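You operate a simulated robot arm through the tools that you are given. There is no shell and no other tool.

Carry out the task below with a simulated robot arm. There is one attempt and no reset: what you move stays moved.

Task
Cap the four open pipe ends, each with the cap of its size.
Fine: press each cap home.

Only the result counts: the job must be done as asked and must still hold three seconds after the hand-in. Knocking over, shifting, dropping, spilling or breaking anything else fails it. Lids that push on must go on centred and level and be pressed home; caps that screw on are set level and turned clockwise until they are tight.

Robot
A 6-joint arm with a two-finger parallel gripper, fixed in place. Base frame: the origin is at the foot of the arm, x ahead of it, y to its left, z up; the work surface is at about z = 580. Readings come in mm, rad, newtons and seconds.
With the tool pointing down near the work surface it reaches from about 140 to 640 mm from the base axis. Its first joint turns from -1.152 to 1.152 rad. Payload 2.9 kg.
The TCP is the grasp point between the finger pads, 30 mm short of the fingertips. In the tool frame z runs along the fingers and y along their closing line. The gripper opens to 110 mm. The fingers are 20 mm wide and 10 mm thick; the gripper's body (48 by 112 mm) begins 55 mm behind the TCP.
Orientation is told as [roll, pitch, yaw] about the base's x, y, z axes, in that order, counted from this pose: with the fingers straight down and closing along the base's y, the tool's x points along the base's -x, its y along +y and its z along -z.

Tools
- The arm moves only by the tool nudge_tool. Its argument "targets" is a list of rows, each an object of numbers (a shift or turn left out is 0, a gripper value left out holds the last): "dx", "dy", "dz": the shift along the tool's x, y, z in mm; "rx", "ry", "rz": the turn, a rotation vector about the tool's x, y, z in rad; "fingers": the gripper command, from -1 (shut) to 1 (fully open), values between in proportion. In form: [{"dx": .., "dy": .., "dz": .., "rx": .., "ry": .., "rz": .., "fingers": ..}, ...]. A call has 1 to 20 rows; each row is the pose to reach, as a shift and turn from the pose commanded when the call began, along the tool's axes at that moment. Rows are played at 5 a second. More than 50 mm and 0.15 rad between two rows, or a gripper value outside its range, and nothing of the call is played. A pose out of reach is approached as far as the arm can. The call stops where the force on the tool passes 40 N (or 10 N more than at its start, if that is more) or the arm is blocked; 0.2 s more then pass. The fingers move at their own pace (about 108 mm/s each) and stop on an object; they squeeze with about 26 N. The grip force told is the motor's: it shows also when the fingers shut on nothing. Time passes only in rows, and 0.2 s behind the last, so rows that repeat a pose let the fingers close. The reply holds the time, the measured pose of the TCP, the force on the tool along the base axes, the opening and the grip force, in the units named above and with some noise, with the torque about the TCP (base axes, N m) and any sound that the robot's microphone picked up.
- Cameras (640 x 400 px; columns grow to the right, rows downward): "scene" is fixed at [54.6, 421.3, 1375.2]; the picture's right is [-0.91, -0.41, 0.00], its down [-0.27, 0.59, -0.76] and it looks along [0.31, -0.69, -0.65] (base axes); focal length 375 px, centre (320, 200). "wrist" rides on the gripper at [72, 17, -103] in the tool frame; the picture's right is [-0.23, 0.97, 0.00], its down [-0.76, -0.18, -0.62] and it looks along [-0.61, -0.14, 0.78] (tool axes); focal length 222 px, centre (320, 200). There is no depth. A picture from a camera that has moved, and an enlarged one, comes with that camera's place and axes in the base frame and with its lens.
- get_image(camera): a new picture of that camera. The clock stands still meanwhile.
- enlarge(camera, box): a new picture of the part [left, top, right, bottom] of that camera's present view, enlarged. The clock stands still meanwhile.
- close_job(): hands the job in; it is judged then, once.

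Nothing tells you positions but the pictures and the camera data. Unless the task says otherwise, let go and move clear before handing in.

The tools are called after "Call:" as a command line: name --argument value ..., lists and objects as JSON in quotes. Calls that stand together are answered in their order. nudge_tool: Moves the arm, as the interface text tells. Its arguments: {"type":"object","properties":{"targets":{"type":"array"}},"required":["targets"]} The other tools are called the same way: get_image (camera) takes a picture; enlarge (camera, box) takes an enlarged picture of a part of a camera's view; close_job () hands the job in.

At the start:

```text
time_s: 0.0
tool_pos: [361.2, -89.1, 915.5]
orientation: [-0.002, 0.001, -0.002]
contact_force: [0.5, -0.3, 0.1]
torque: [0.0, -0.02, 0.0]
width: 110.1
grasp_force: 0.0
```

scene: 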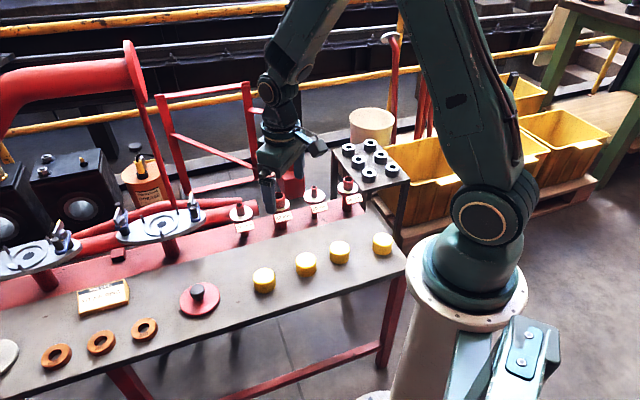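
wrist: 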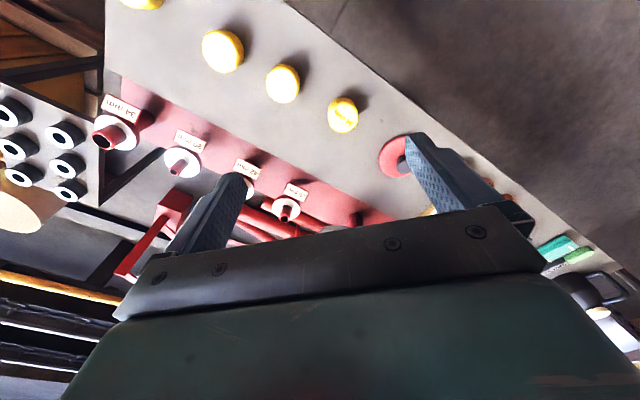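

I see four yellow caps on the bench and four pipe ends with labels at the back edge of the bench. I'll look closer to measure them before moving.

Call:
enlarge --camera "scene" --box '[220, 160, 420, 300]'

Call:
enlarge --camera "wrist" --box '[80, 0, 400, 240]'

Call:
enlarge --camera "scene" --box '[220, 165, 380, 245]'

```text
2.86 times, centred on (320, 230) of scene
camera zoom: at [54.6, 421.3, 1375.2], right [-0.91, -0.41, 0.0], down [-0.27, 0.59, -0.76], along [0.31, -0.69, -0.65], focal length 1072 px, centre (320, 114)
```

zoom: 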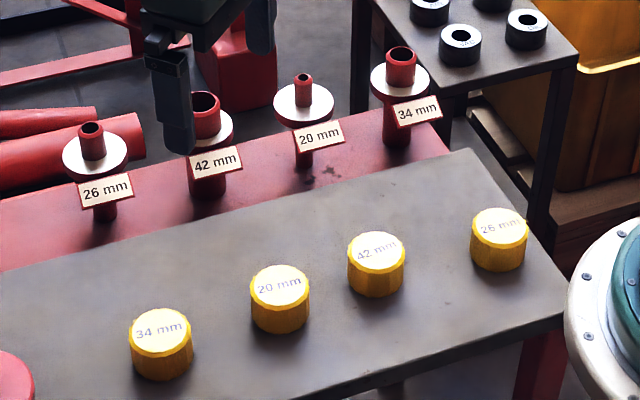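

```text
1.67 times, centred on (240, 120) of wrist
camera zoom: at [287.5, -71.7, 1016.7], right [0.23, 0.97, 0.0], down [0.76, -0.18, 0.62], along [0.61, -0.14, -0.78], focal length 370 px, centre (453, 333)
```

zoom: 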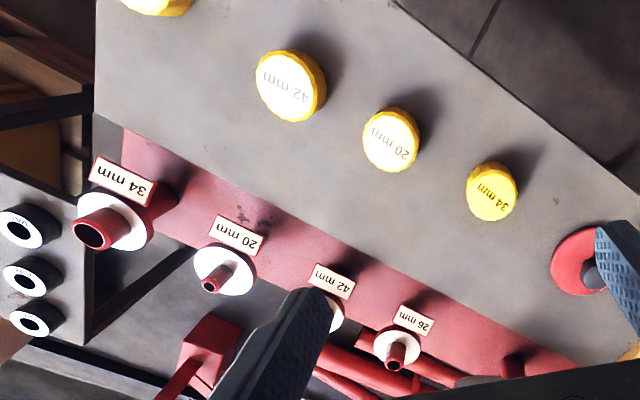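

```text
4.00 times, centred on (300, 205) of scene
camera zoom: at [54.6, 421.3, 1375.2], right [-0.91, -0.41, 0.0], down [-0.27, 0.59, -0.76], along [0.31, -0.69, -0.65], focal length 1501 px, centre (400, 180)
```

zoom: 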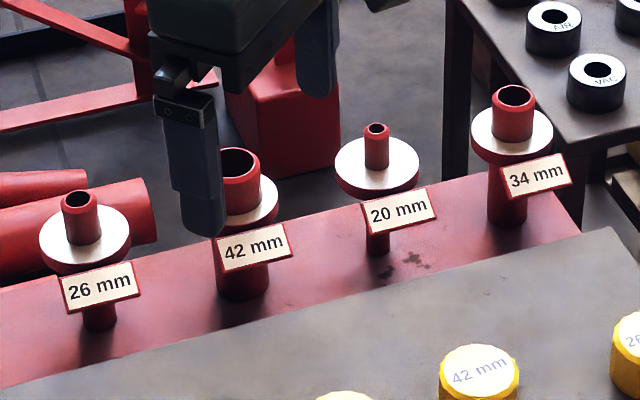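

Four caps of equal outer size stand upright on the grey bench (labelled 34, 20, 42 and 26, left to right). The pipes are labelled 26, 42, 20 and 34, with their tops at about z 645. I'll hover near the 34 mm cap to measure with the wrist camera.

Call:
nudge_tool --targets '[{"dx": -20, "dy": 10, "dz": 40}, {"dx": -40, "dy": 18, "dz": 80}, {"dx": -55, "dy": 24, "dz": 120}, {"dx": -65, "dy": 27, "dz": 155}, {"dx": -65, "dy": 27, "dz": 155}]'

Call:
get_image --camera "wrist"

Call:
get_image --camera "scene"

```text
time_s: 1.2
tool_pos: [427.8, -59.9, 759.0]
orientation: [0.0, -0.001, 0.0]
contact_force: [0.1, -0.5, -0.8]
torque: [-0.01, -0.01, -0.02]
width: 110.1
grasp_force: 0.1
```

```text
taken
camera wrist: at [355.0, -43.0, 861.6], right [0.23, 0.97, 0.0], down [0.76, -0.18, 0.62], along [0.61, -0.14, -0.78], focal length 222 px, centre (320, 200)
```

wrist: 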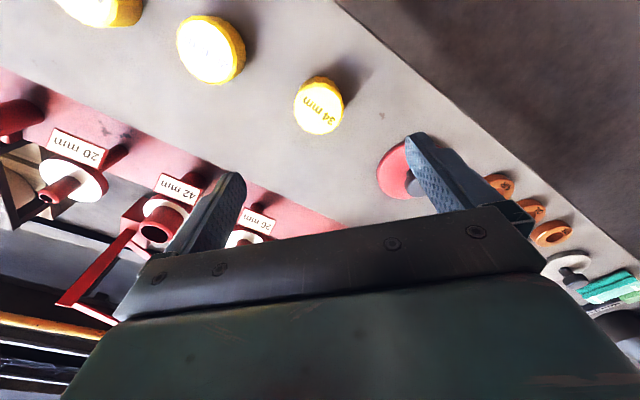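

```text
taken
```

scene: 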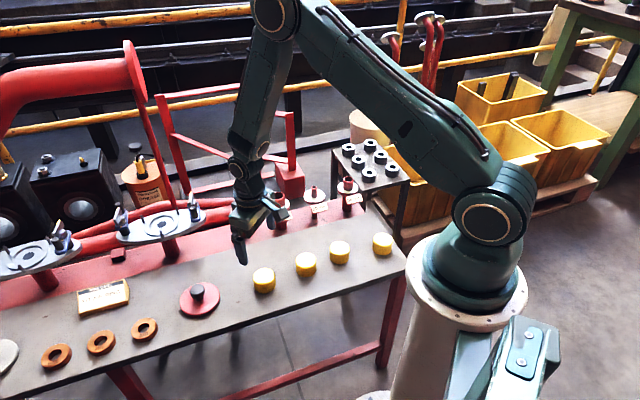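

Call:
enlarge --camera "wrist" --box '[160, 0, 400, 150]'

Call:
enlarge --camera "scene" --box '[240, 220, 400, 320]'

Call:
enlarge --camera "scene" --box '[260, 160, 380, 235]'

```text
2.67 times, centred on (280, 75) of wrist
camera zoom: at [355.0, -43.0, 861.6], right [0.23, 0.97, 0.0], down [0.76, -0.18, 0.62], along [0.61, -0.14, -0.78], focal length 592 px, centre (427, 533)
```

zoom: 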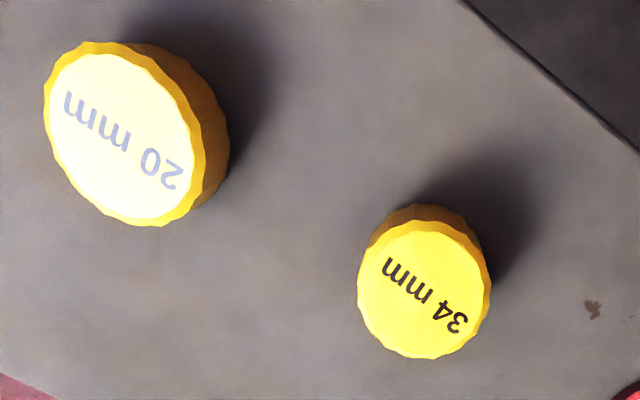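

```text
4.00 times, centred on (320, 270) of scene
camera zoom: at [54.6, 421.3, 1375.2], right [-0.91, -0.41, 0.0], down [-0.27, 0.59, -0.76], along [0.31, -0.69, -0.65], focal length 1501 px, centre (320, -80)
```

zoom: 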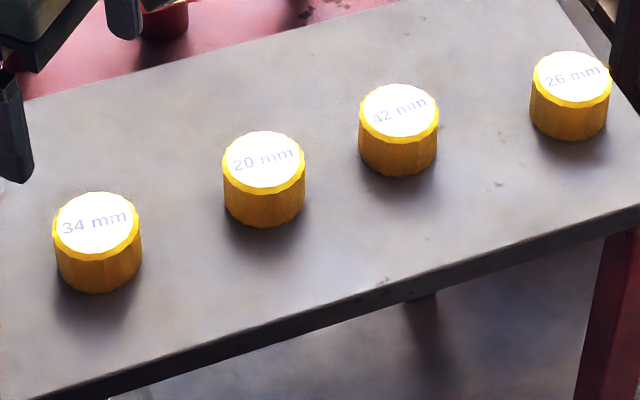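

```text
5.33 times, centred on (320, 198) of scene
camera zoom: at [54.6, 421.3, 1375.2], right [-0.91, -0.41, 0.0], down [-0.27, 0.59, -0.76], along [0.31, -0.69, -0.65], focal length 2002 px, centre (320, 213)
```

zoom: 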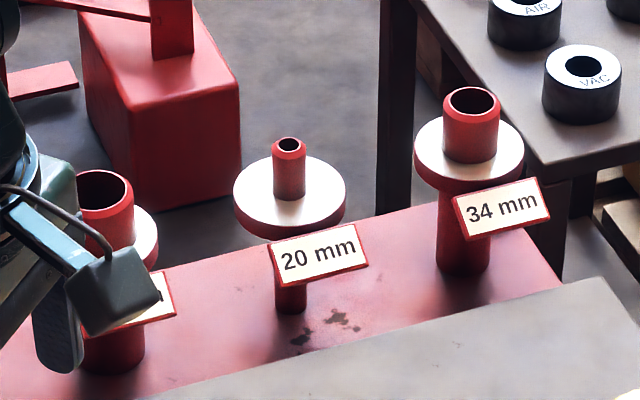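

The caps are about 55 mm across and 30 mm high, with tops at about z 610. Before gripping anything, I'll hover over the pipes to measure them, starting with a repeat reading here to gauge the noise.

Call:
nudge_tool --targets '[{"dx": 0}]'

Call:
nudge_tool --targets '[{"dx": 0}]'

Call:
nudge_tool --targets '[{"dx": -30, "dy": -28}, {"dx": -60, "dy": -56}, {"dx": -90, "dy": -84}, {"dx": -120, "dy": -112}, {"dx": -145, "dy": -140}, {"dx": -155, "dy": -150}, {"dx": -155, "dy": -150}]'

Call:
nudge_tool --targets '[{"dx": 0}]'

Call:
get_image --camera "wrist"

Call:
enlarge --camera "wrist" --box '[240, 20, 400, 120]'

```text
time_s: 1.6
tool_pos: [427.2, -61.4, 759.2]
orientation: [0.0, 0.002, 0.001]
contact_force: [0.0, 0.6, 0.4]
torque: [0.04, 0.0, -0.01]
width: 109.9
grasp_force: 0.0
```

```text
time_s: 2.0
tool_pos: [427.9, -61.2, 759.4]
orientation: [0.0, 0.001, 0.001]
contact_force: [0.8, 1.6, -0.3]
torque: [0.0, -0.03, -0.01]
width: 109.9
grasp_force: 0.1
```

```text
time_s: 3.6
tool_pos: [579.5, -212.9, 761.2]
orientation: [0.0, 0.0, -0.001]
contact_force: [0.7, 0.1, -0.1]
torque: [0.01, 0.0, 0.0]
width: 110.1
grasp_force: 0.1
```

```text
time_s: 4.0
tool_pos: [579.3, -213.8, 759.6]
orientation: [0.0, 0.0, 0.0]
contact_force: [-0.1, -0.1, -0.5]
torque: [-0.01, 0.03, 0.03]
width: 110.2
grasp_force: 0.0
```

```text
taken
camera wrist: at [506.7, -196.1, 862.4], right [0.23, 0.97, 0.0], down [0.76, -0.18, 0.62], along [0.61, -0.14, -0.78], focal length 222 px, centre (320, 200)
```

wrist: 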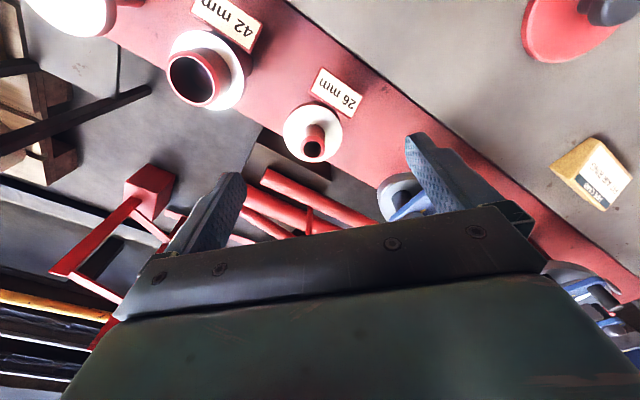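

```text
4.00 times, centred on (320, 70) of wrist
camera zoom: at [506.7, -196.1, 862.4], right [0.23, 0.97, 0.0], down [0.76, -0.18, 0.62], along [0.61, -0.14, -0.78], focal length 888 px, centre (320, 720)
```

zoom: 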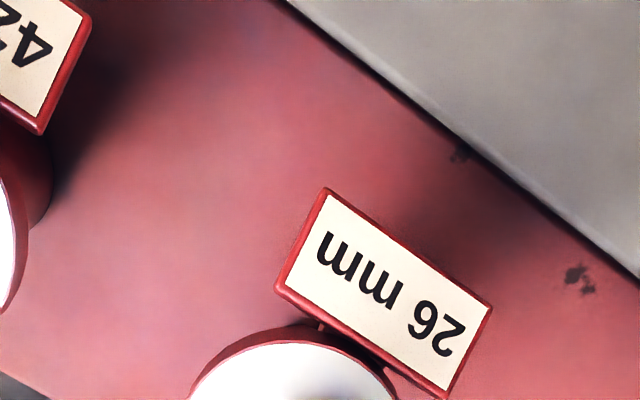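

The pipe 26 mouth is visible, a little beyond my TCP. I'll enlarge the mouth areas.

Call:
enlarge --camera "wrist" --box '[256, 90, 384, 170]'

Call:
enlarge --camera "wrist" --box '[136, 30, 264, 110]'

Call:
enlarge --camera "scene" --box '[200, 170, 328, 250]'

Call:
nudge_tool --targets '[{"dx": 0}]'

```text
5.00 times, centred on (320, 130) of wrist
camera zoom: at [506.7, -196.1, 862.4], right [0.23, 0.97, 0.0], down [0.76, -0.18, 0.62], along [0.61, -0.14, -0.78], focal length 1111 px, centre (320, 550)
```

zoom: 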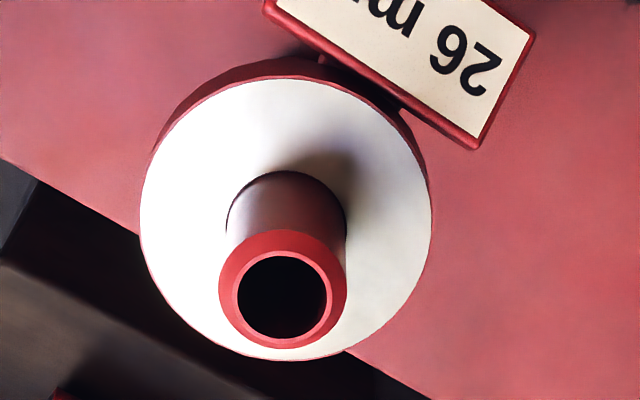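

```text
5.00 times, centred on (200, 70) of wrist
camera zoom: at [506.7, -196.1, 862.4], right [0.23, 0.97, 0.0], down [0.76, -0.18, 0.62], along [0.61, -0.14, -0.78], focal length 1111 px, centre (920, 850)
```

zoom: 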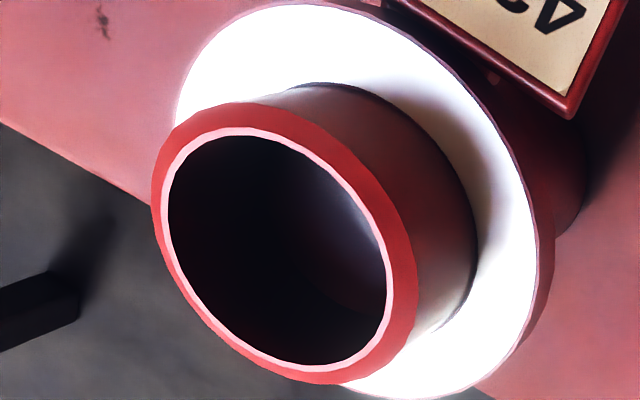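

```text
5.00 times, centred on (264, 210) of scene
camera zoom: at [54.6, 421.3, 1375.2], right [-0.91, -0.41, 0.0], down [-0.27, 0.59, -0.76], along [0.31, -0.69, -0.65], focal length 1877 px, centre (600, 150)
```

zoom: 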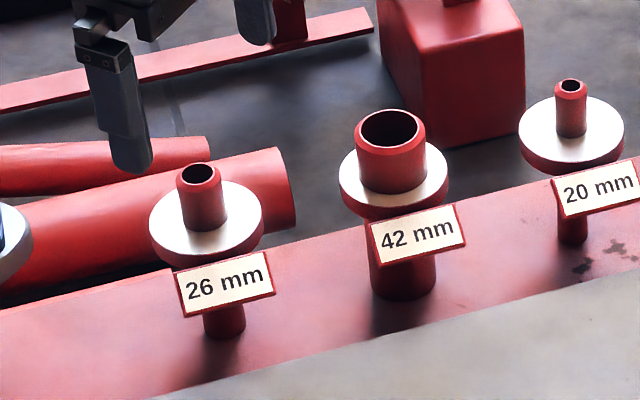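

```text
time_s: 4.4
tool_pos: [579.0, -215.2, 759.1]
orientation: [0.0, 0.001, -0.001]
contact_force: [0.1, -0.6, 0.0]
torque: [-0.03, 0.02, -0.03]
width: 110.1
grasp_force: 0.2
```

I'll move closer above pipe 26 for a second view so I can triangulate it accurately.

Call:
nudge_tool --targets '[{"dx": -12, "dy": -7, "dz": 15}, {"dx": -23, "dy": -13, "dz": 30}, {"dx": -23, "dy": -13, "dz": 30}, {"dx": -23, "dy": -13, "dz": 30}]'

Call:
get_image --camera "wrist"

Call:
nudge_tool --targets '[{"dx": 0}]'

Call:
enlarge --camera "wrist" --box '[256, 90, 384, 170]'

Call:
nudge_tool --targets '[{"dx": 0}]'

Call:
enlarge --camera "wrist" --box '[256, 90, 384, 170]'

```text
time_s: 5.4
tool_pos: [603.2, -224.7, 728.8]
orientation: [0.001, -0.001, 0.001]
contact_force: [0.5, -0.6, -0.3]
torque: [0.0, 0.03, 0.0]
width: 110.0
grasp_force: 0.1
```

```text
taken
camera wrist: at [530.8, -207.3, 831.3], right [0.23, 0.97, 0.0], down [0.76, -0.18, 0.62], along [0.61, -0.14, -0.78], focal length 222 px, centre (320, 200)
```

wrist: 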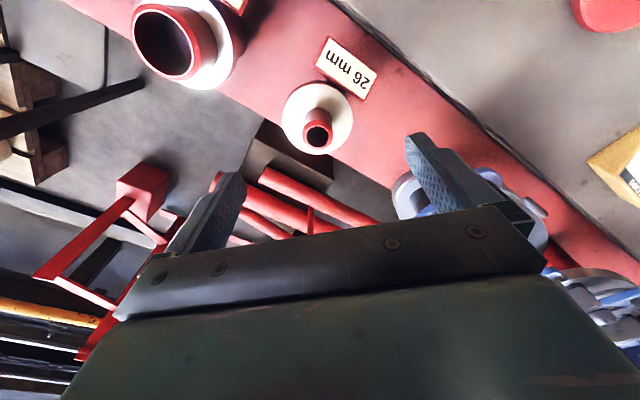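

```text
time_s: 5.8
tool_pos: [603.6, -223.9, 728.6]
orientation: [0.0, 0.0, 0.001]
contact_force: [0.4, 0.5, 0.3]
torque: [-0.03, -0.02, 0.01]
width: 110.0
grasp_force: 0.0
```

```text
5.00 times, centred on (320, 130) of wrist
camera zoom: at [530.8, -207.3, 831.4], right [0.23, 0.97, 0.0], down [0.76, -0.18, 0.62], along [0.61, -0.14, -0.78], focal length 1111 px, centre (320, 550)
```

zoom: 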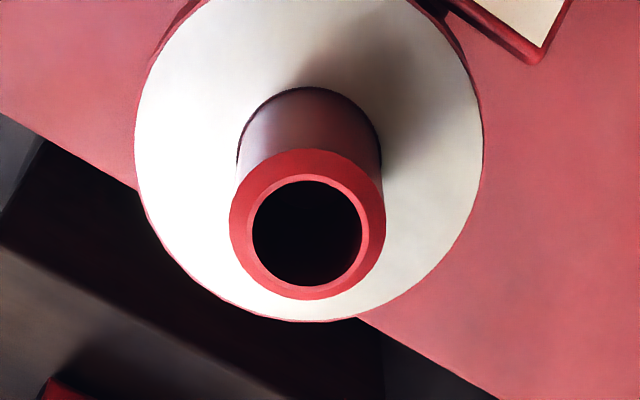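

```text
time_s: 6.2
tool_pos: [603.2, -225.0, 729.1]
orientation: [0.0, -0.001, 0.0]
contact_force: [0.5, -0.4, -0.9]
torque: [0.02, -0.03, -0.04]
width: 109.8
grasp_force: 0.0
```

```text
5.00 times, centred on (320, 130) of wrist
camera zoom: at [530.8, -207.3, 831.5], right [0.23, 0.97, 0.0], down [0.76, -0.18, 0.62], along [0.61, -0.14, -0.78], focal length 1111 px, centre (320, 550)
```

zoom: 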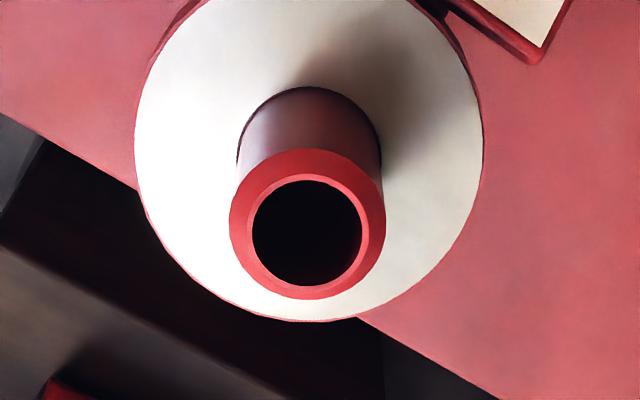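

The wrist camera's reported position looks steady, so I can use it for precise readings. I'll close the fingers in the air to calibrate the camera against the fingertips.

Call:
nudge_tool --targets '[{"fingers": -1}, {"fingers": -1}, {"fingers": -1}, {"fingers": -1}]'

Call:
get_image --camera "wrist"

Call:
enlarge --camera "wrist" --box '[256, 120, 384, 200]'

Call:
enlarge --camera "scene" --box '[200, 150, 328, 230]'

```text
time_s: 7.2
tool_pos: [604.5, -225.6, 729.2]
orientation: [0.001, 0.0, 0.0]
contact_force: [-0.6, -0.7, -0.4]
torque: [-0.03, -0.02, -0.01]
width: 0.0
grasp_force: 26.1
```

```text
taken
camera wrist: at [530.8, -207.3, 831.4], right [0.23, 0.97, 0.0], down [0.76, -0.18, 0.62], along [0.61, -0.14, -0.78], focal length 222 px, centre (320, 200)
```

wrist: 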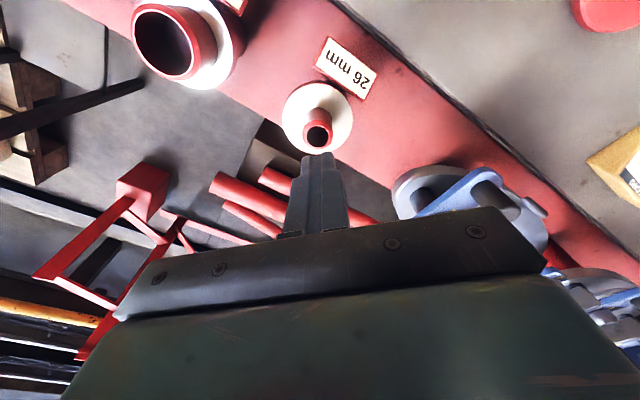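

```text
5.00 times, centred on (320, 160) of wrist
camera zoom: at [530.8, -207.3, 831.4], right [0.23, 0.97, 0.0], down [0.76, -0.18, 0.62], along [0.61, -0.14, -0.78], focal length 1111 px, centre (320, 400)
```

zoom: 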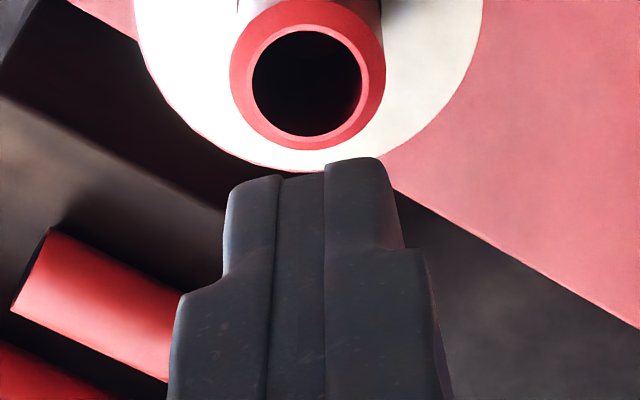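

```text
5.00 times, centred on (264, 190) of scene
camera zoom: at [54.6, 421.3, 1375.2], right [-0.91, -0.41, 0.0], down [-0.27, 0.59, -0.76], along [0.31, -0.69, -0.65], focal length 1877 px, centre (600, 250)
```

zoom: 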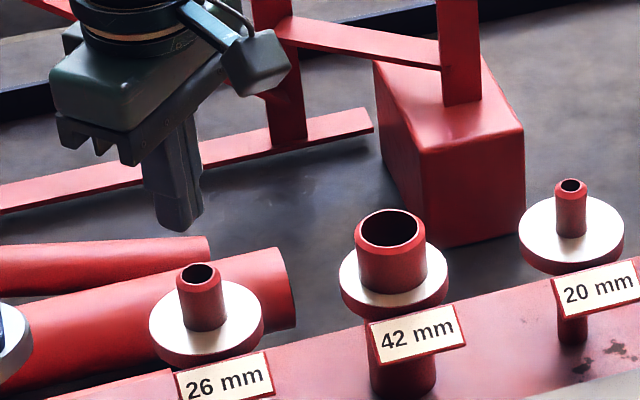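

The camera and fingertips agree well. To fix the pipe-top height exactly, I'll touch the rim of pipe 26 gently with the closed fingertips.

Call:
nudge_tool --targets '[{"dz": 12}, {"dz": 24}, {"dz": 32}, {"dz": 34}, {"dz": 35}]'

Call:
nudge_tool --targets '[{"dz": 1}, {"dz": 2}]'

Call:
nudge_tool --targets '[{"dz": 1}, {"dz": 2}]'

Call:
enlarge --camera "wrist" --box '[256, 120, 384, 200]'

```text
time_s: 8.4
tool_pos: [603.4, -224.6, 694.1]
orientation: [-0.001, -0.001, 0.0]
contact_force: [-0.2, -0.1, -0.2]
torque: [0.01, 0.02, -0.02]
width: 0.0
grasp_force: 26.1
```

```text
time_s: 9.0
tool_pos: [603.9, -225.0, 691.0]
orientation: [0.0, 0.0, 0.0]
contact_force: [0.1, -0.2, -0.1]
torque: [0.01, 0.01, 0.01]
width: 0.0
grasp_force: 25.7
```

```text
time_s: 9.6
tool_pos: [603.7, -225.5, 690.7]
orientation: [0.0, 0.0, -0.001]
contact_force: [0.1, -0.5, 1.3]
torque: [0.02, 0.0, 0.01]
width: 0.1
grasp_force: 25.7
```

```text
5.00 times, centred on (320, 160) of wrist
camera zoom: at [530.5, -207.6, 792.5], right [0.23, 0.97, 0.0], down [0.76, -0.18, 0.62], along [0.61, -0.14, -0.78], focal length 1111 px, centre (320, 400)
```

zoom: 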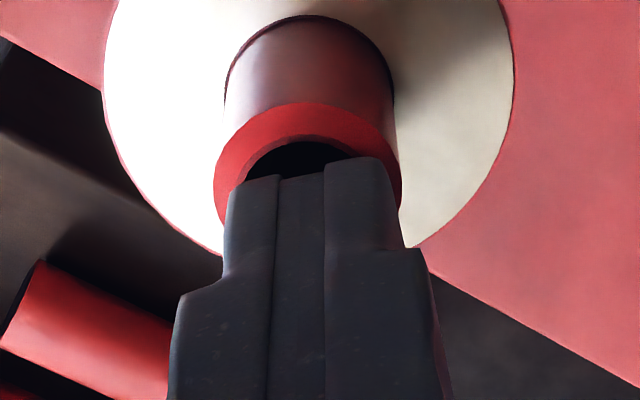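

No contact yet at a tip height of about 659.5. I'll continue in small steps.

Call:
nudge_tool --targets '[{"dz": 1}, {"dz": 2}]'

Call:
nudge_tool --targets '[{"dz": 1}, {"dz": 2}]'

Call:
enlarge --camera "wrist" --box '[256, 120, 384, 200]'

```text
time_s: 10.2
tool_pos: [602.3, -225.6, 689.6]
orientation: [0.0, 0.001, 0.001]
contact_force: [-13.7, 3.3, 21.3]
torque: [0.07, 0.46, 0.21]
width: 0.0
grasp_force: 25.8
```

```text
time_s: 10.8
tool_pos: [603.6, -225.7, 690.2]
orientation: [0.001, -0.001, 0.0]
contact_force: [-1.1, 0.7, 3.9]
torque: [-0.04, 0.1, 0.0]
width: 0.0
grasp_force: 26.2
stopped in row 2: the force on the tool passed its limit at 42 N (the readings are from after the stop); the commanded pose is now the measured one
```

```text
5.00 times, centred on (320, 160) of wrist
camera zoom: at [531.1, -207.8, 792.4], right [0.23, 0.97, 0.0], down [0.76, -0.18, 0.62], along [0.61, -0.14, -0.78], focal length 1111 px, centre (320, 400)
```

zoom: 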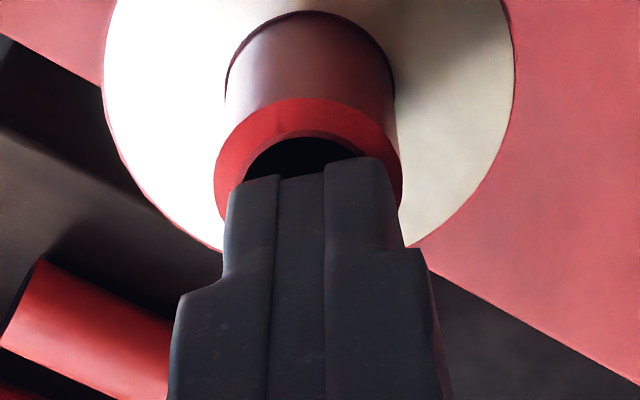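

Contact was found: the rim top of pipe 26 is at z ≈ 660 and its centre is near (600.6, -226). Next I'll lift, then hover over the 42, 20 and 34 pipes with matching geometry.

Call:
nudge_tool --targets '[{"dz": -15}, {"dz": -39}, {"dx": 25, "dy": -25, "dz": -39}, {"dx": 55, "dy": -55, "dz": -39}, {"dx": 83, "dy": -82, "dz": -39}, {"dx": 83, "dy": -82, "dz": -39}, {"dx": 83, "dy": -82, "dz": -39}]'

Call:
enlarge --camera "wrist" --box '[256, 80, 384, 160]'

Call:
nudge_tool --targets '[{"dx": 25, "dy": -25}, {"dx": 55, "dy": -55}, {"dx": 82, "dy": -81}, {"dx": 82, "dy": -81}, {"dx": 82, "dy": -81}]'

Call:
enlarge --camera "wrist" --box '[256, 80, 384, 160]'

Call:
nudge_tool --targets '[{"dx": 25, "dy": -25}, {"dx": 55, "dy": -55}, {"dx": 82, "dy": -81}, {"dx": 82, "dy": -81}, {"dx": 82, "dy": -81}]'

Call:
enlarge --camera "wrist" --box '[256, 80, 384, 160]'

```text
time_s: 12.4
tool_pos: [520.0, -307.5, 729.1]
orientation: [0.0, 0.001, -0.001]
contact_force: [0.0, 0.5, -0.7]
torque: [0.02, -0.02, -0.01]
width: 0.0
grasp_force: 26.2
```

```text
5.00 times, centred on (320, 120) of wrist
camera zoom: at [447.0, -289.0, 832.4], right [0.23, 0.97, 0.0], down [0.76, -0.18, 0.62], along [0.61, -0.14, -0.78], focal length 1111 px, centre (320, 600)
```

zoom: 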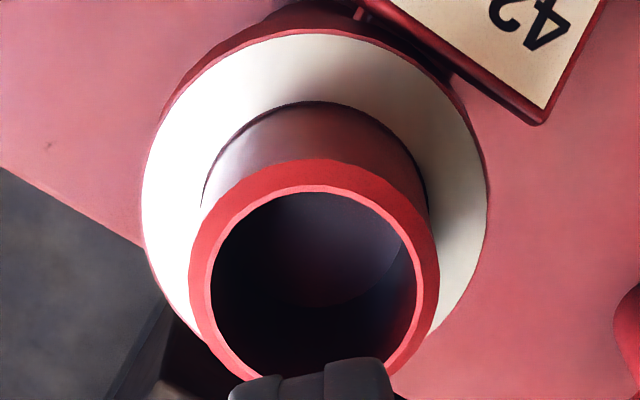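

```text
time_s: 13.6
tool_pos: [438.9, -388.5, 729.2]
orientation: [-0.001, -0.001, 0.0]
contact_force: [-0.4, 0.4, -1.0]
torque: [0.0, 0.0, 0.01]
width: 0.1
grasp_force: 25.7
```

```text
5.00 times, centred on (320, 120) of wrist
camera zoom: at [366.2, -370.4, 831.1], right [0.23, 0.97, 0.0], down [0.76, -0.18, 0.62], along [0.61, -0.14, -0.78], focal length 1111 px, centre (320, 600)
```

zoom: 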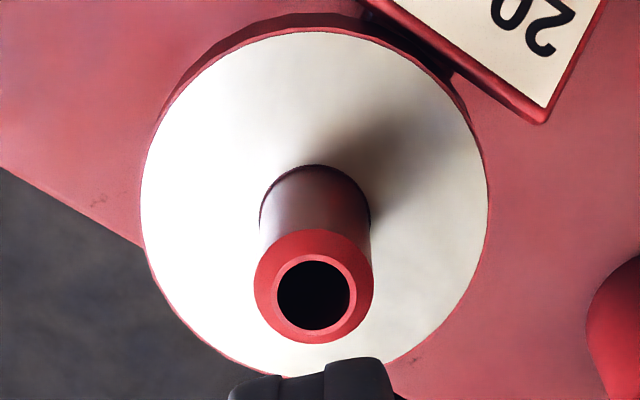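

```text
time_s: 14.8
tool_pos: [354.8, -468.0, 725.4]
orientation: [0.0, 0.0, 0.0]
contact_force: [0.0, 0.0, 0.1]
torque: [0.0, -0.02, -0.02]
width: 0.0
grasp_force: 25.7
```

```text
5.00 times, centred on (320, 120) of wrist
camera zoom: at [282.9, -449.9, 829.5], right [0.23, 0.97, 0.0], down [0.76, -0.18, 0.62], along [0.61, -0.14, -0.78], focal length 1111 px, centre (320, 600)
```

zoom: 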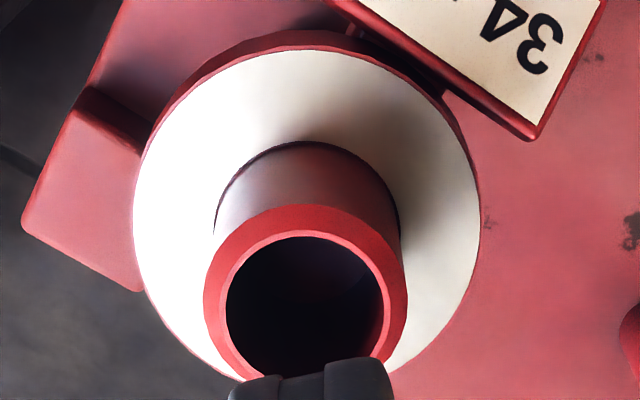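

The pipe centres come out evenly spaced: 26 at (600.3, -225.8), 42 at (519.0, -307.1), 20 at (437.8, -388.4) and 34 at (356.5, -469.7). Their tops are at about z 660. Next I'll view the 42 cap with the same geometry and touch its top lightly to get its height.

Call:
nudge_tool --targets '[{"dx": 11, "dy": 40}, {"dx": 22, "dy": 80}, {"dx": 33, "dy": 120}, {"dx": 44, "dy": 160}, {"dx": 55, "dy": 200}, {"dx": 67, "dy": 238}, {"dx": 67, "dy": 238, "dz": 25}, {"dx": 67, "dy": 238, "dz": 45}, {"dx": 67, "dy": 238, "dz": 45}, {"dx": 67, "dy": 238, "dz": 45}]'

Call:
get_image --camera "wrist"

Call:
enlarge --camera "wrist" --box '[256, 80, 384, 160]'

```text
time_s: 17.0
tool_pos: [287.4, -230.1, 682.7]
orientation: [-0.001, 0.001, -0.001]
contact_force: [0.1, -0.3, 0.1]
torque: [0.01, 0.0, -0.02]
width: 0.1
grasp_force: 25.5
```

```text
taken
camera wrist: at [215.0, -213.2, 784.7], right [0.23, 0.97, 0.0], down [0.76, -0.18, 0.62], along [0.61, -0.14, -0.78], focal length 222 px, centre (320, 200)
```

wrist: 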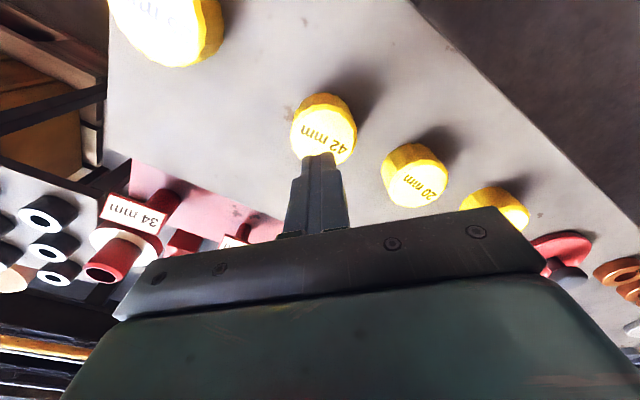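

```text
5.00 times, centred on (320, 120) of wrist
camera zoom: at [215.0, -213.2, 784.7], right [0.23, 0.97, 0.0], down [0.76, -0.18, 0.62], along [0.61, -0.14, -0.78], focal length 1111 px, centre (320, 600)
```

zoom: 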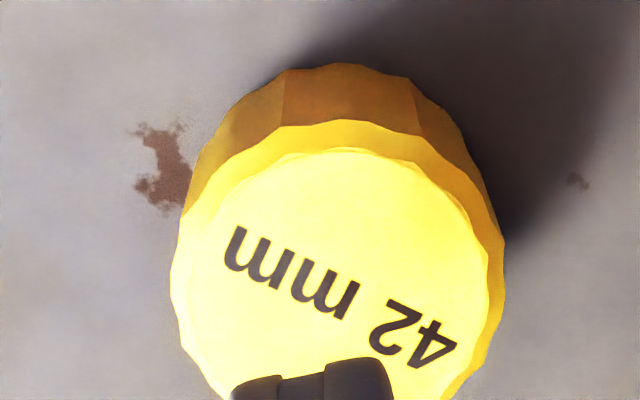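

The 42 cap is at about (289, -228). I'll touch its top with the closed fingertips to calibrate its height.

Call:
nudge_tool --targets '[{"dz": 15}, {"dz": 28}, {"dz": 34}, {"dz": 36}, {"dz": 37}]'

Call:
nudge_tool --targets '[{"dz": 1}, {"dz": 2}]'

Call:
enlarge --camera "wrist" --box '[256, 80, 384, 160]'

Call:
nudge_tool --targets '[{"dz": 1}, {"dz": 2}]'

Call:
enlarge --camera "wrist" --box '[256, 80, 384, 160]'

```text
time_s: 18.2
tool_pos: [288.2, -230.6, 645.9]
orientation: [0.001, 0.001, 0.0]
contact_force: [-0.2, 1.0, 3.5]
torque: [0.03, -0.01, 0.02]
width: 0.0
grasp_force: 26.0
```

```text
time_s: 18.8
tool_pos: [287.4, -230.3, 646.9]
orientation: [-0.002, 0.001, 0.001]
contact_force: [-1.9, 1.5, 11.2]
torque: [0.03, 0.07, 0.04]
width: 0.0
grasp_force: 26.5
stopped in row 2: the force on the tool passed its limit at 44 N (the readings are from after the stop); the commanded pose is now the measured one
```

```text
5.00 times, centred on (320, 120) of wrist
camera zoom: at [216.1, -213.3, 749.4], right [0.23, 0.97, 0.0], down [0.76, -0.18, 0.62], along [0.61, -0.14, -0.78], focal length 1111 px, centre (320, 600)
```

zoom: 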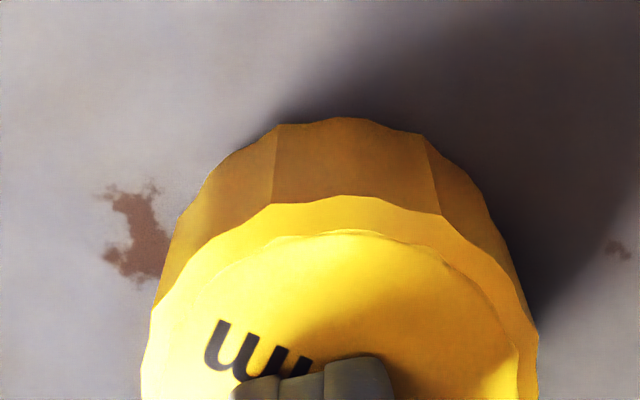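

```text
time_s: 19.3
tool_pos: [290.0, -230.8, 645.8]
orientation: [-0.001, 0.003, 0.001]
contact_force: [-2.8, 0.6, 10.6]
torque: [0.03, 0.04, -0.01]
width: 0.0
grasp_force: 26.2
stopped in row 2: the force on the tool passed its limit at 44 N (the readings are from after the stop); the commanded pose is now the measured one
```

```text
5.00 times, centred on (320, 120) of wrist
camera zoom: at [216.2, -213.4, 749.4], right [0.23, 0.97, 0.0], down [0.76, -0.18, 0.62], along [0.61, -0.14, -0.78], focal length 1111 px, centre (320, 600)
```

zoom: 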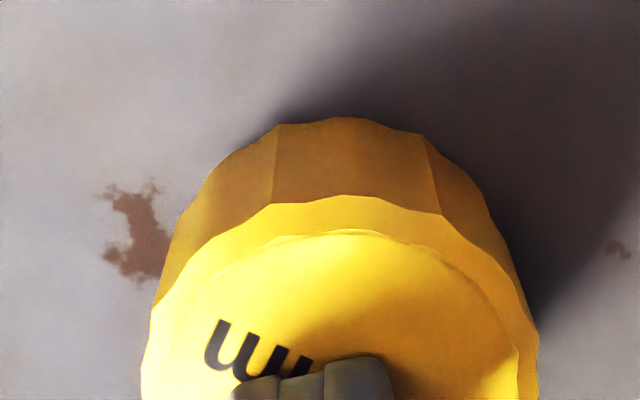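

The cap top contact is at z ≈ 617, in the same tip frame as the pipe's 660. I'll lift, open the fingers and turn the hand 90° so I can see the cap from another side and centre it along x with a light grip.

Call:
nudge_tool --targets '[{"dz": -20}, {"dz": -37, "fingers": 1}, {"dz": -37, "fingers": 1, "rz": 0.15}, {"dz": -37, "rz": 0.3}, {"dz": -37, "rz": 0.45}, {"dz": -37, "rz": 0.6}, {"dz": -37, "rz": 0.75}, {"dz": -37, "rz": 0.9}, {"dz": -37, "rz": 1.05}, {"dz": -37, "rz": 1.2}, {"dz": -37, "rz": 1.35}, {"dz": -37, "rz": 1.5}, {"dz": -37, "rz": 1.5708}, {"dz": -37, "rz": 1.5708}, {"dz": -37, "rz": 1.5708}]'

Call:
get_image --camera "wrist"

Call:
enlarge --camera "wrist" --box '[256, 80, 384, 160]'

Call:
enlarge --camera "scene" --box '[260, 200, 420, 300]'

```text
time_s: 22.5
tool_pos: [289.0, -232.0, 683.0]
orientation: [-0.001, 0.0, -1.572]
contact_force: [0.4, -0.8, -0.7]
torque: [-0.02, 0.0, 0.02]
width: 109.9
grasp_force: 0.0
```

```text
taken
camera wrist: at [306.1, -158.8, 786.0], right [0.97, -0.23, 0.0], down [-0.18, -0.76, 0.62], along [-0.14, -0.61, -0.78], focal length 222 px, centre (320, 200)
```

wrist: 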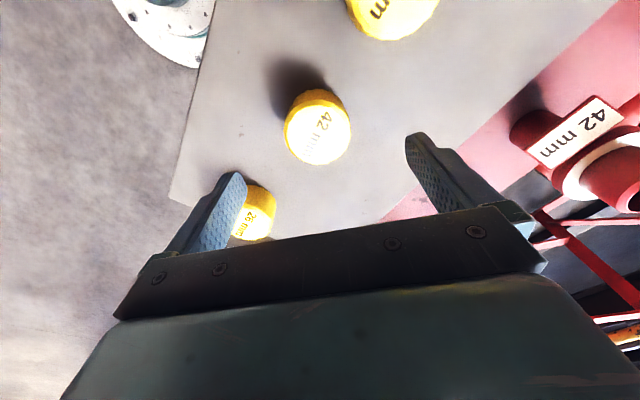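

```text
5.00 times, centred on (320, 120) of wrist
camera zoom: at [306.1, -158.8, 786.0], right [0.97, -0.23, 0.0], down [-0.18, -0.76, 0.62], along [-0.14, -0.61, -0.78], focal length 1111 px, centre (320, 600)
```

zoom: 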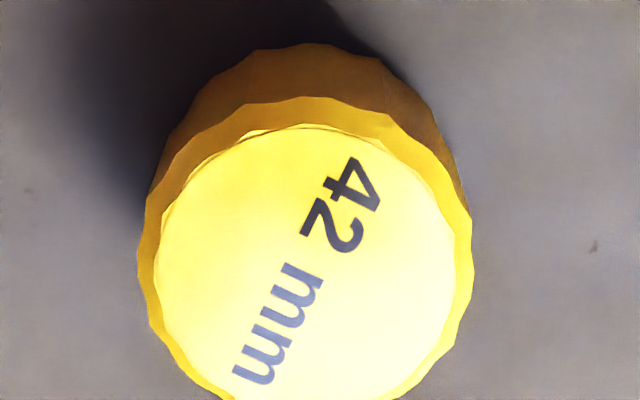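

```text
4.00 times, centred on (340, 250) of scene
camera zoom: at [54.6, 421.3, 1375.2], right [-0.91, -0.41, 0.0], down [-0.27, 0.59, -0.76], along [0.31, -0.69, -0.65], focal length 1501 px, centre (240, 0)
```

zoom: 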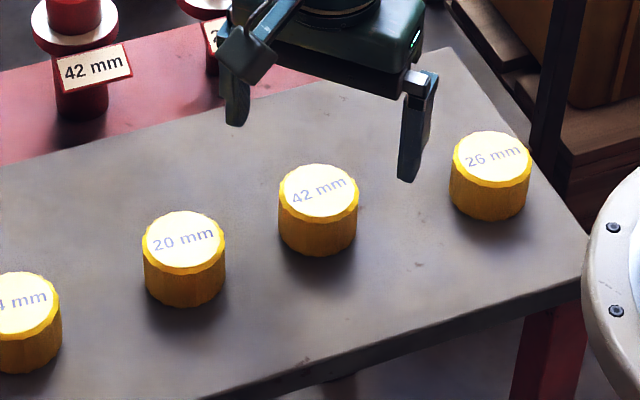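

A side view puts the 42 cap at about (287.5, -227.7). Next I'll take the same turned view over pipe 42 so its x is also fixed independently of height.

Call:
nudge_tool --targets '[{"dz": -30}, {"dx": -10, "dy": 30, "dz": -46}, {"dx": -25, "dy": 75, "dz": -46}, {"dx": -40, "dy": 120, "dz": -46}, {"dx": -55, "dy": 165, "dz": -46}, {"dx": -68, "dy": 205, "dz": -46}, {"dx": -76, "dy": 230, "dz": -46}, {"dx": -76, "dy": 230, "dz": -46}, {"dx": -76, "dy": 230, "dz": -46}]'

Call:
enlarge --camera "wrist" --box '[256, 80, 384, 160]'

Call:
get_image --camera "wrist"

```text
time_s: 24.5
tool_pos: [518.8, -308.2, 727.7]
orientation: [0.0, 0.0, -1.57]
contact_force: [0.1, -0.4, -0.2]
torque: [0.01, 0.01, -0.02]
width: 109.6
grasp_force: 0.0
```

```text
5.00 times, centred on (320, 120) of wrist
camera zoom: at [534.9, -235.0, 830.6], right [0.97, -0.23, 0.0], down [-0.18, -0.76, 0.62], along [-0.14, -0.61, -0.78], focal length 1111 px, centre (320, 600)
```

zoom: 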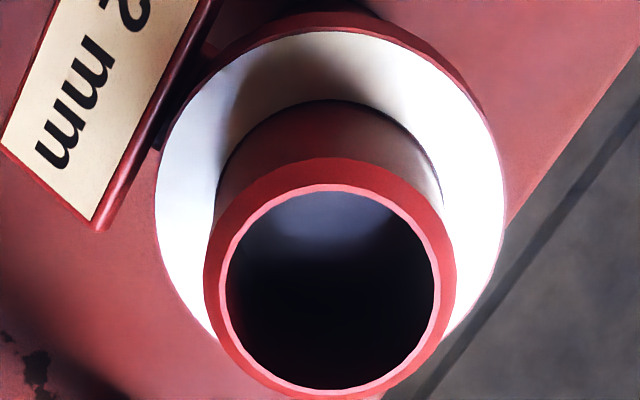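

```text
taken
camera wrist: at [534.9, -235.0, 830.6], right [0.97, -0.23, 0.0], down [-0.18, -0.76, 0.62], along [-0.14, -0.61, -0.78], focal length 222 px, centre (320, 200)
```

wrist: 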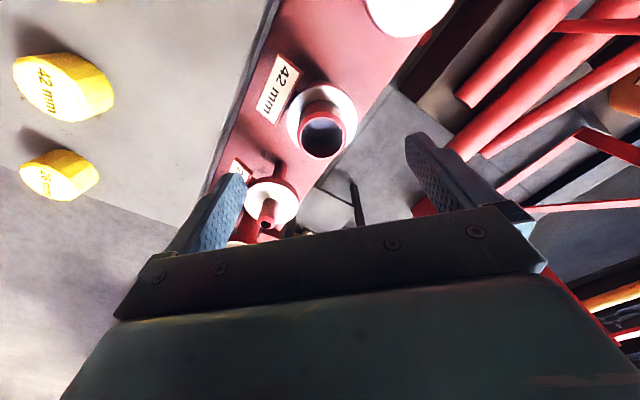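

Stereo puts pipe 42 at (519.6, -307.1) with its top at z ≈ 658. I'll go back over the 42 cap at yaw 0 and check the position before gripping.

Call:
nudge_tool --targets '[{"dx": 7, "dy": -20, "rz": -0.14}, {"dx": 14, "dy": -40, "rz": -0.28}, {"dx": 22, "dy": -64, "rz": -0.42}, {"dx": 30, "dy": -88, "rz": -0.56}, {"dx": 38, "dy": -112, "rz": -0.7}, {"dx": 46, "dy": -136, "rz": -0.84}, {"dx": 54, "dy": -160, "rz": -0.98}, {"dx": 62, "dy": -184, "rz": -1.12}, {"dx": 70, "dy": -206, "rz": -1.26}, {"dx": 76, "dy": -222, "rz": -1.4}, {"dx": 79.3, "dy": -230.4, "rz": -1.54}, {"dx": 79.3, "dy": -230.4, "rz": -1.5708, "dz": 20}, {"dx": 79.3, "dy": -230.4, "rz": -1.5708, "dz": 44}, {"dx": 79.3, "dy": -230.4, "rz": -1.5708, "dz": 44}, {"dx": 79.3, "dy": -230.4, "rz": -1.5708, "dz": 44}]'

Call:
enlarge --camera "wrist" --box '[256, 80, 384, 160]'

```text
time_s: 27.7
tool_pos: [289.0, -228.0, 686.1]
orientation: [0.001, 0.004, 0.0]
contact_force: [0.7, 0.3, -0.1]
torque: [0.01, 0.0, 0.0]
width: 110.0
grasp_force: 0.1
```

```text
5.00 times, centred on (320, 120) of wrist
camera zoom: at [215.9, -210.4, 787.9], right [0.23, 0.97, 0.0], down [0.76, -0.18, 0.62], along [0.61, -0.14, -0.78], focal length 1111 px, centre (320, 600)
```

zoom: 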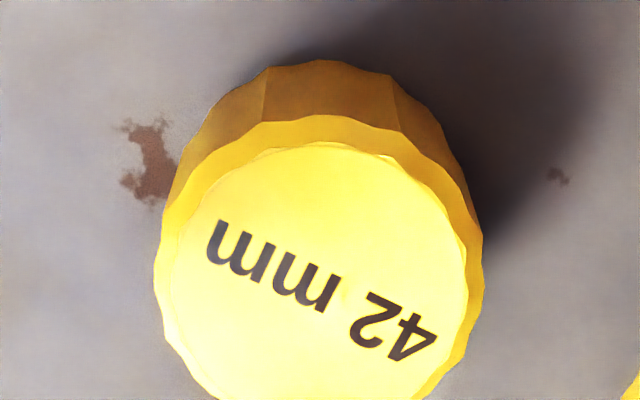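

The TCP is aligned over the 42 cap. I'll descend and grip the upper part of its wall.

Call:
nudge_tool --targets '[{"dx": 0.2, "dy": -0.4, "dz": 20}, {"dx": 0.2, "dy": -0.4, "dz": 40}, {"dx": 0.2, "dy": -0.4, "dz": 52}, {"dx": 0.2, "dy": -0.4, "dz": 58}, {"dx": 0.2, "dy": -0.4, "dz": 61}, {"dx": 0.2, "dy": -0.4, "dz": 61}]'

Call:
get_image --camera "wrist"

Call:
enlarge --camera "scene" --box '[280, 200, 408, 280]'

```text
time_s: 29.1
tool_pos: [287.5, -228.1, 624.6]
orientation: [0.0, 0.002, 0.001]
contact_force: [0.8, -0.6, -0.1]
torque: [0.01, -0.05, 0.02]
width: 110.1
grasp_force: 0.0
```

```text
taken
camera wrist: at [215.3, -210.4, 727.1], right [0.23, 0.97, 0.0], down [0.76, -0.18, 0.62], along [0.61, -0.14, -0.78], focal length 222 px, centre (320, 200)
```

wrist: 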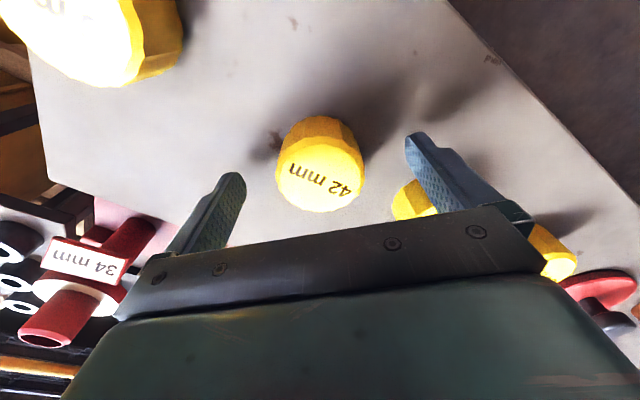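

```text
5.00 times, centred on (344, 240) of scene
camera zoom: at [54.6, 421.3, 1375.2], right [-0.91, -0.41, 0.0], down [-0.27, 0.59, -0.76], along [0.31, -0.69, -0.65], focal length 1877 px, centre (200, 0)
```

zoom: 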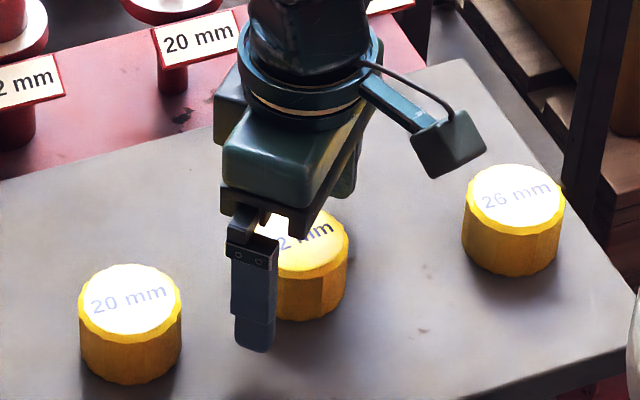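

The fingers straddle the cap, and the tips are above the bench. Closing now.

Call:
nudge_tool --targets '[{"fingers": -1}, {"fingers": -1}, {"fingers": -1}, {"fingers": -1}]'

Call:
enlarge --camera "wrist" --box '[240, 90, 400, 190]'

```text
time_s: 30.1
tool_pos: [287.8, -227.7, 624.5]
orientation: [-0.002, 0.001, 0.0]
contact_force: [-0.3, -0.3, 0.1]
torque: [0.04, 0.0, 0.03]
width: 53.5
grasp_force: 26.4
```

```text
4.00 times, centred on (320, 140) of wrist
camera zoom: at [215.3, -210.4, 727.2], right [0.23, 0.97, 0.0], down [0.76, -0.18, 0.62], along [0.61, -0.14, -0.78], focal length 888 px, centre (320, 440)
```

zoom: 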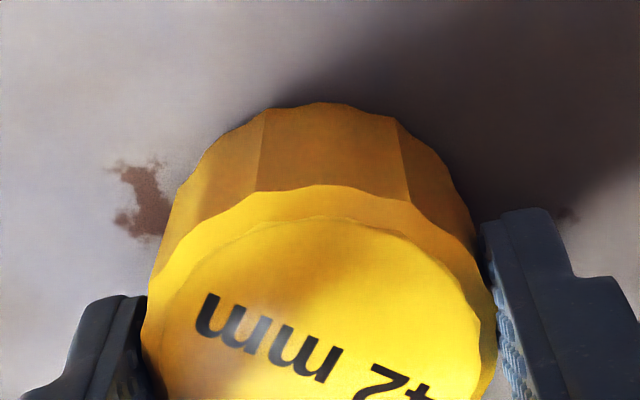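

The grip measures 53.5 mm. I'll lift straight up and carry the cap over pipe 42.

Call:
nudge_tool --targets '[{"dz": -10}, {"dz": -30}, {"dz": -60}, {"dz": -90}, {"dz": -116}, {"dx": -25, "dy": -9, "dz": -116}, {"dx": -60, "dy": -21, "dz": -116}, {"dx": -100, "dy": -34, "dz": -116}, {"dx": -140, "dy": -48, "dz": -116}, {"dx": -180, "dy": -62, "dz": -116}, {"dx": -212, "dy": -73, "dz": -116}, {"dx": -228, "dy": -78, "dz": -116}, {"dx": -232.1, "dy": -79.8, "dz": -116}, {"dx": -232.1, "dy": -79.8, "dz": -116}, {"dx": -232.1, "dy": -79.8, "dz": -116}]'

Call:
get_image --camera "wrist"

Call:
enlarge --camera "scene" --box '[216, 150, 344, 230]'

```text
time_s: 33.3
tool_pos: [521.4, -308.8, 739.5]
orientation: [0.003, 0.003, 0.0]
contact_force: [0.2, -0.4, -0.3]
torque: [0.0, -0.01, 0.0]
width: 53.5
grasp_force: 25.8
```

```text
taken
camera wrist: at [448.8, -290.4, 841.4], right [0.23, 0.97, 0.0], down [0.76, -0.18, 0.62], along [0.61, -0.14, -0.78], focal length 222 px, centre (320, 200)
```

wrist: 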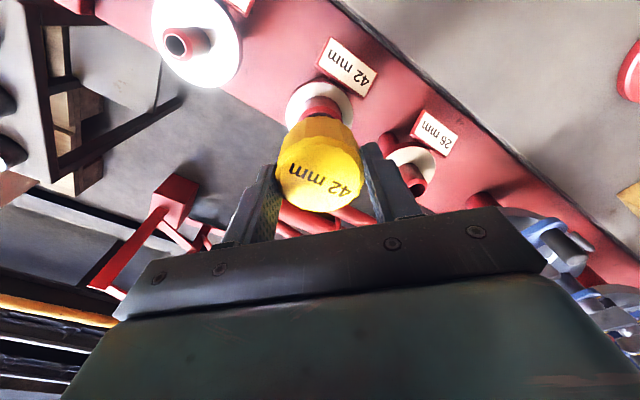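

```text
5.00 times, centred on (280, 190) of scene
camera zoom: at [54.6, 421.3, 1375.2], right [-0.91, -0.41, 0.0], down [-0.27, 0.59, -0.76], along [0.31, -0.69, -0.65], focal length 1877 px, centre (520, 250)
```

zoom: 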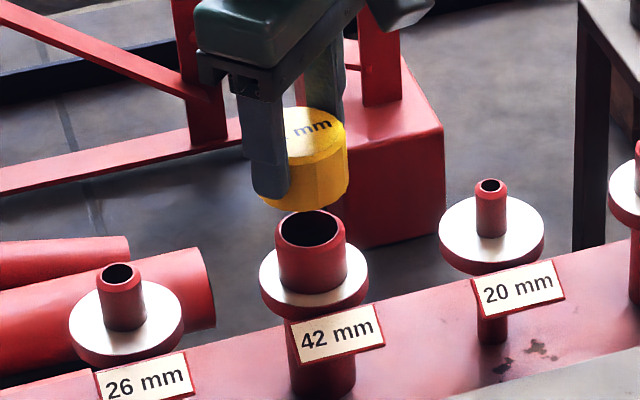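

The cap is over pipe 42 and about 1.4 mm too far in x. I'll correct that and descend close to the rim.

Call:
nudge_tool --targets '[{"dx": 1.4, "dy": 0.2, "dz": 10}, {"dx": 1.4, "dy": 0.2, "dz": 20}, {"dx": 1.4, "dy": 0.2, "dz": 28}, {"dx": 1.4, "dy": 0.2, "dz": 33}, {"dx": 1.4, "dy": 0.2, "dz": 33}]'

Call:
enlarge --camera "wrist" --box '[256, 80, 384, 160]'

Call:
enlarge --camera "scene" --box '[240, 170, 320, 220]'

Call:
nudge_tool --targets '[{"dx": 0}]'

```text
time_s: 34.5
tool_pos: [519.4, -307.5, 708.6]
orientation: [0.0, 0.002, 0.001]
contact_force: [-0.6, 0.1, -0.4]
torque: [-0.01, -0.02, 0.0]
width: 53.5
grasp_force: 26.2
```

```text
5.00 times, centred on (320, 120) of wrist
camera zoom: at [446.4, -290.3, 810.0], right [0.23, 0.97, 0.0], down [0.76, -0.18, 0.62], along [0.61, -0.14, -0.78], focal length 1111 px, centre (320, 600)
```

zoom: 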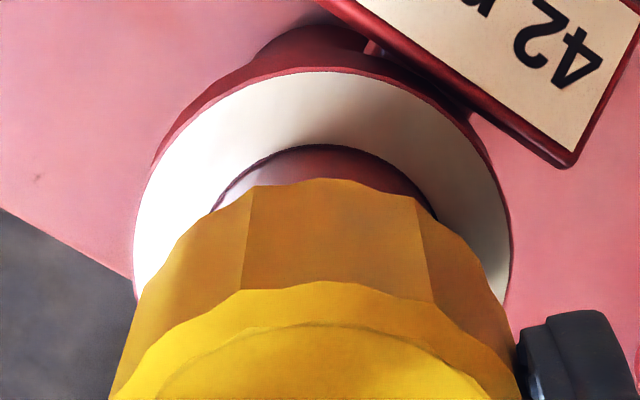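

```text
8.00 times, centred on (280, 195) of scene
camera zoom: at [54.6, 421.3, 1375.2], right [-0.91, -0.41, 0.0], down [-0.27, 0.59, -0.76], along [0.31, -0.69, -0.65], focal length 3002 px, centre (640, 240)
```

zoom: 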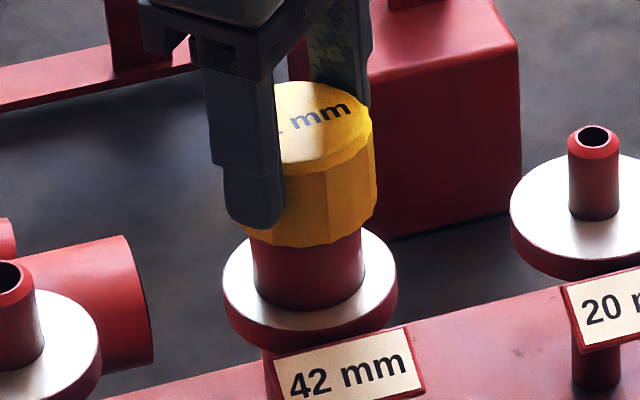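

```text
time_s: 34.9
tool_pos: [518.9, -308.1, 707.7]
orientation: [0.0, 0.001, -0.001]
contact_force: [0.8, 0.3, 0.3]
torque: [0.01, 0.0, 0.0]
width: 53.5
grasp_force: 25.8
```

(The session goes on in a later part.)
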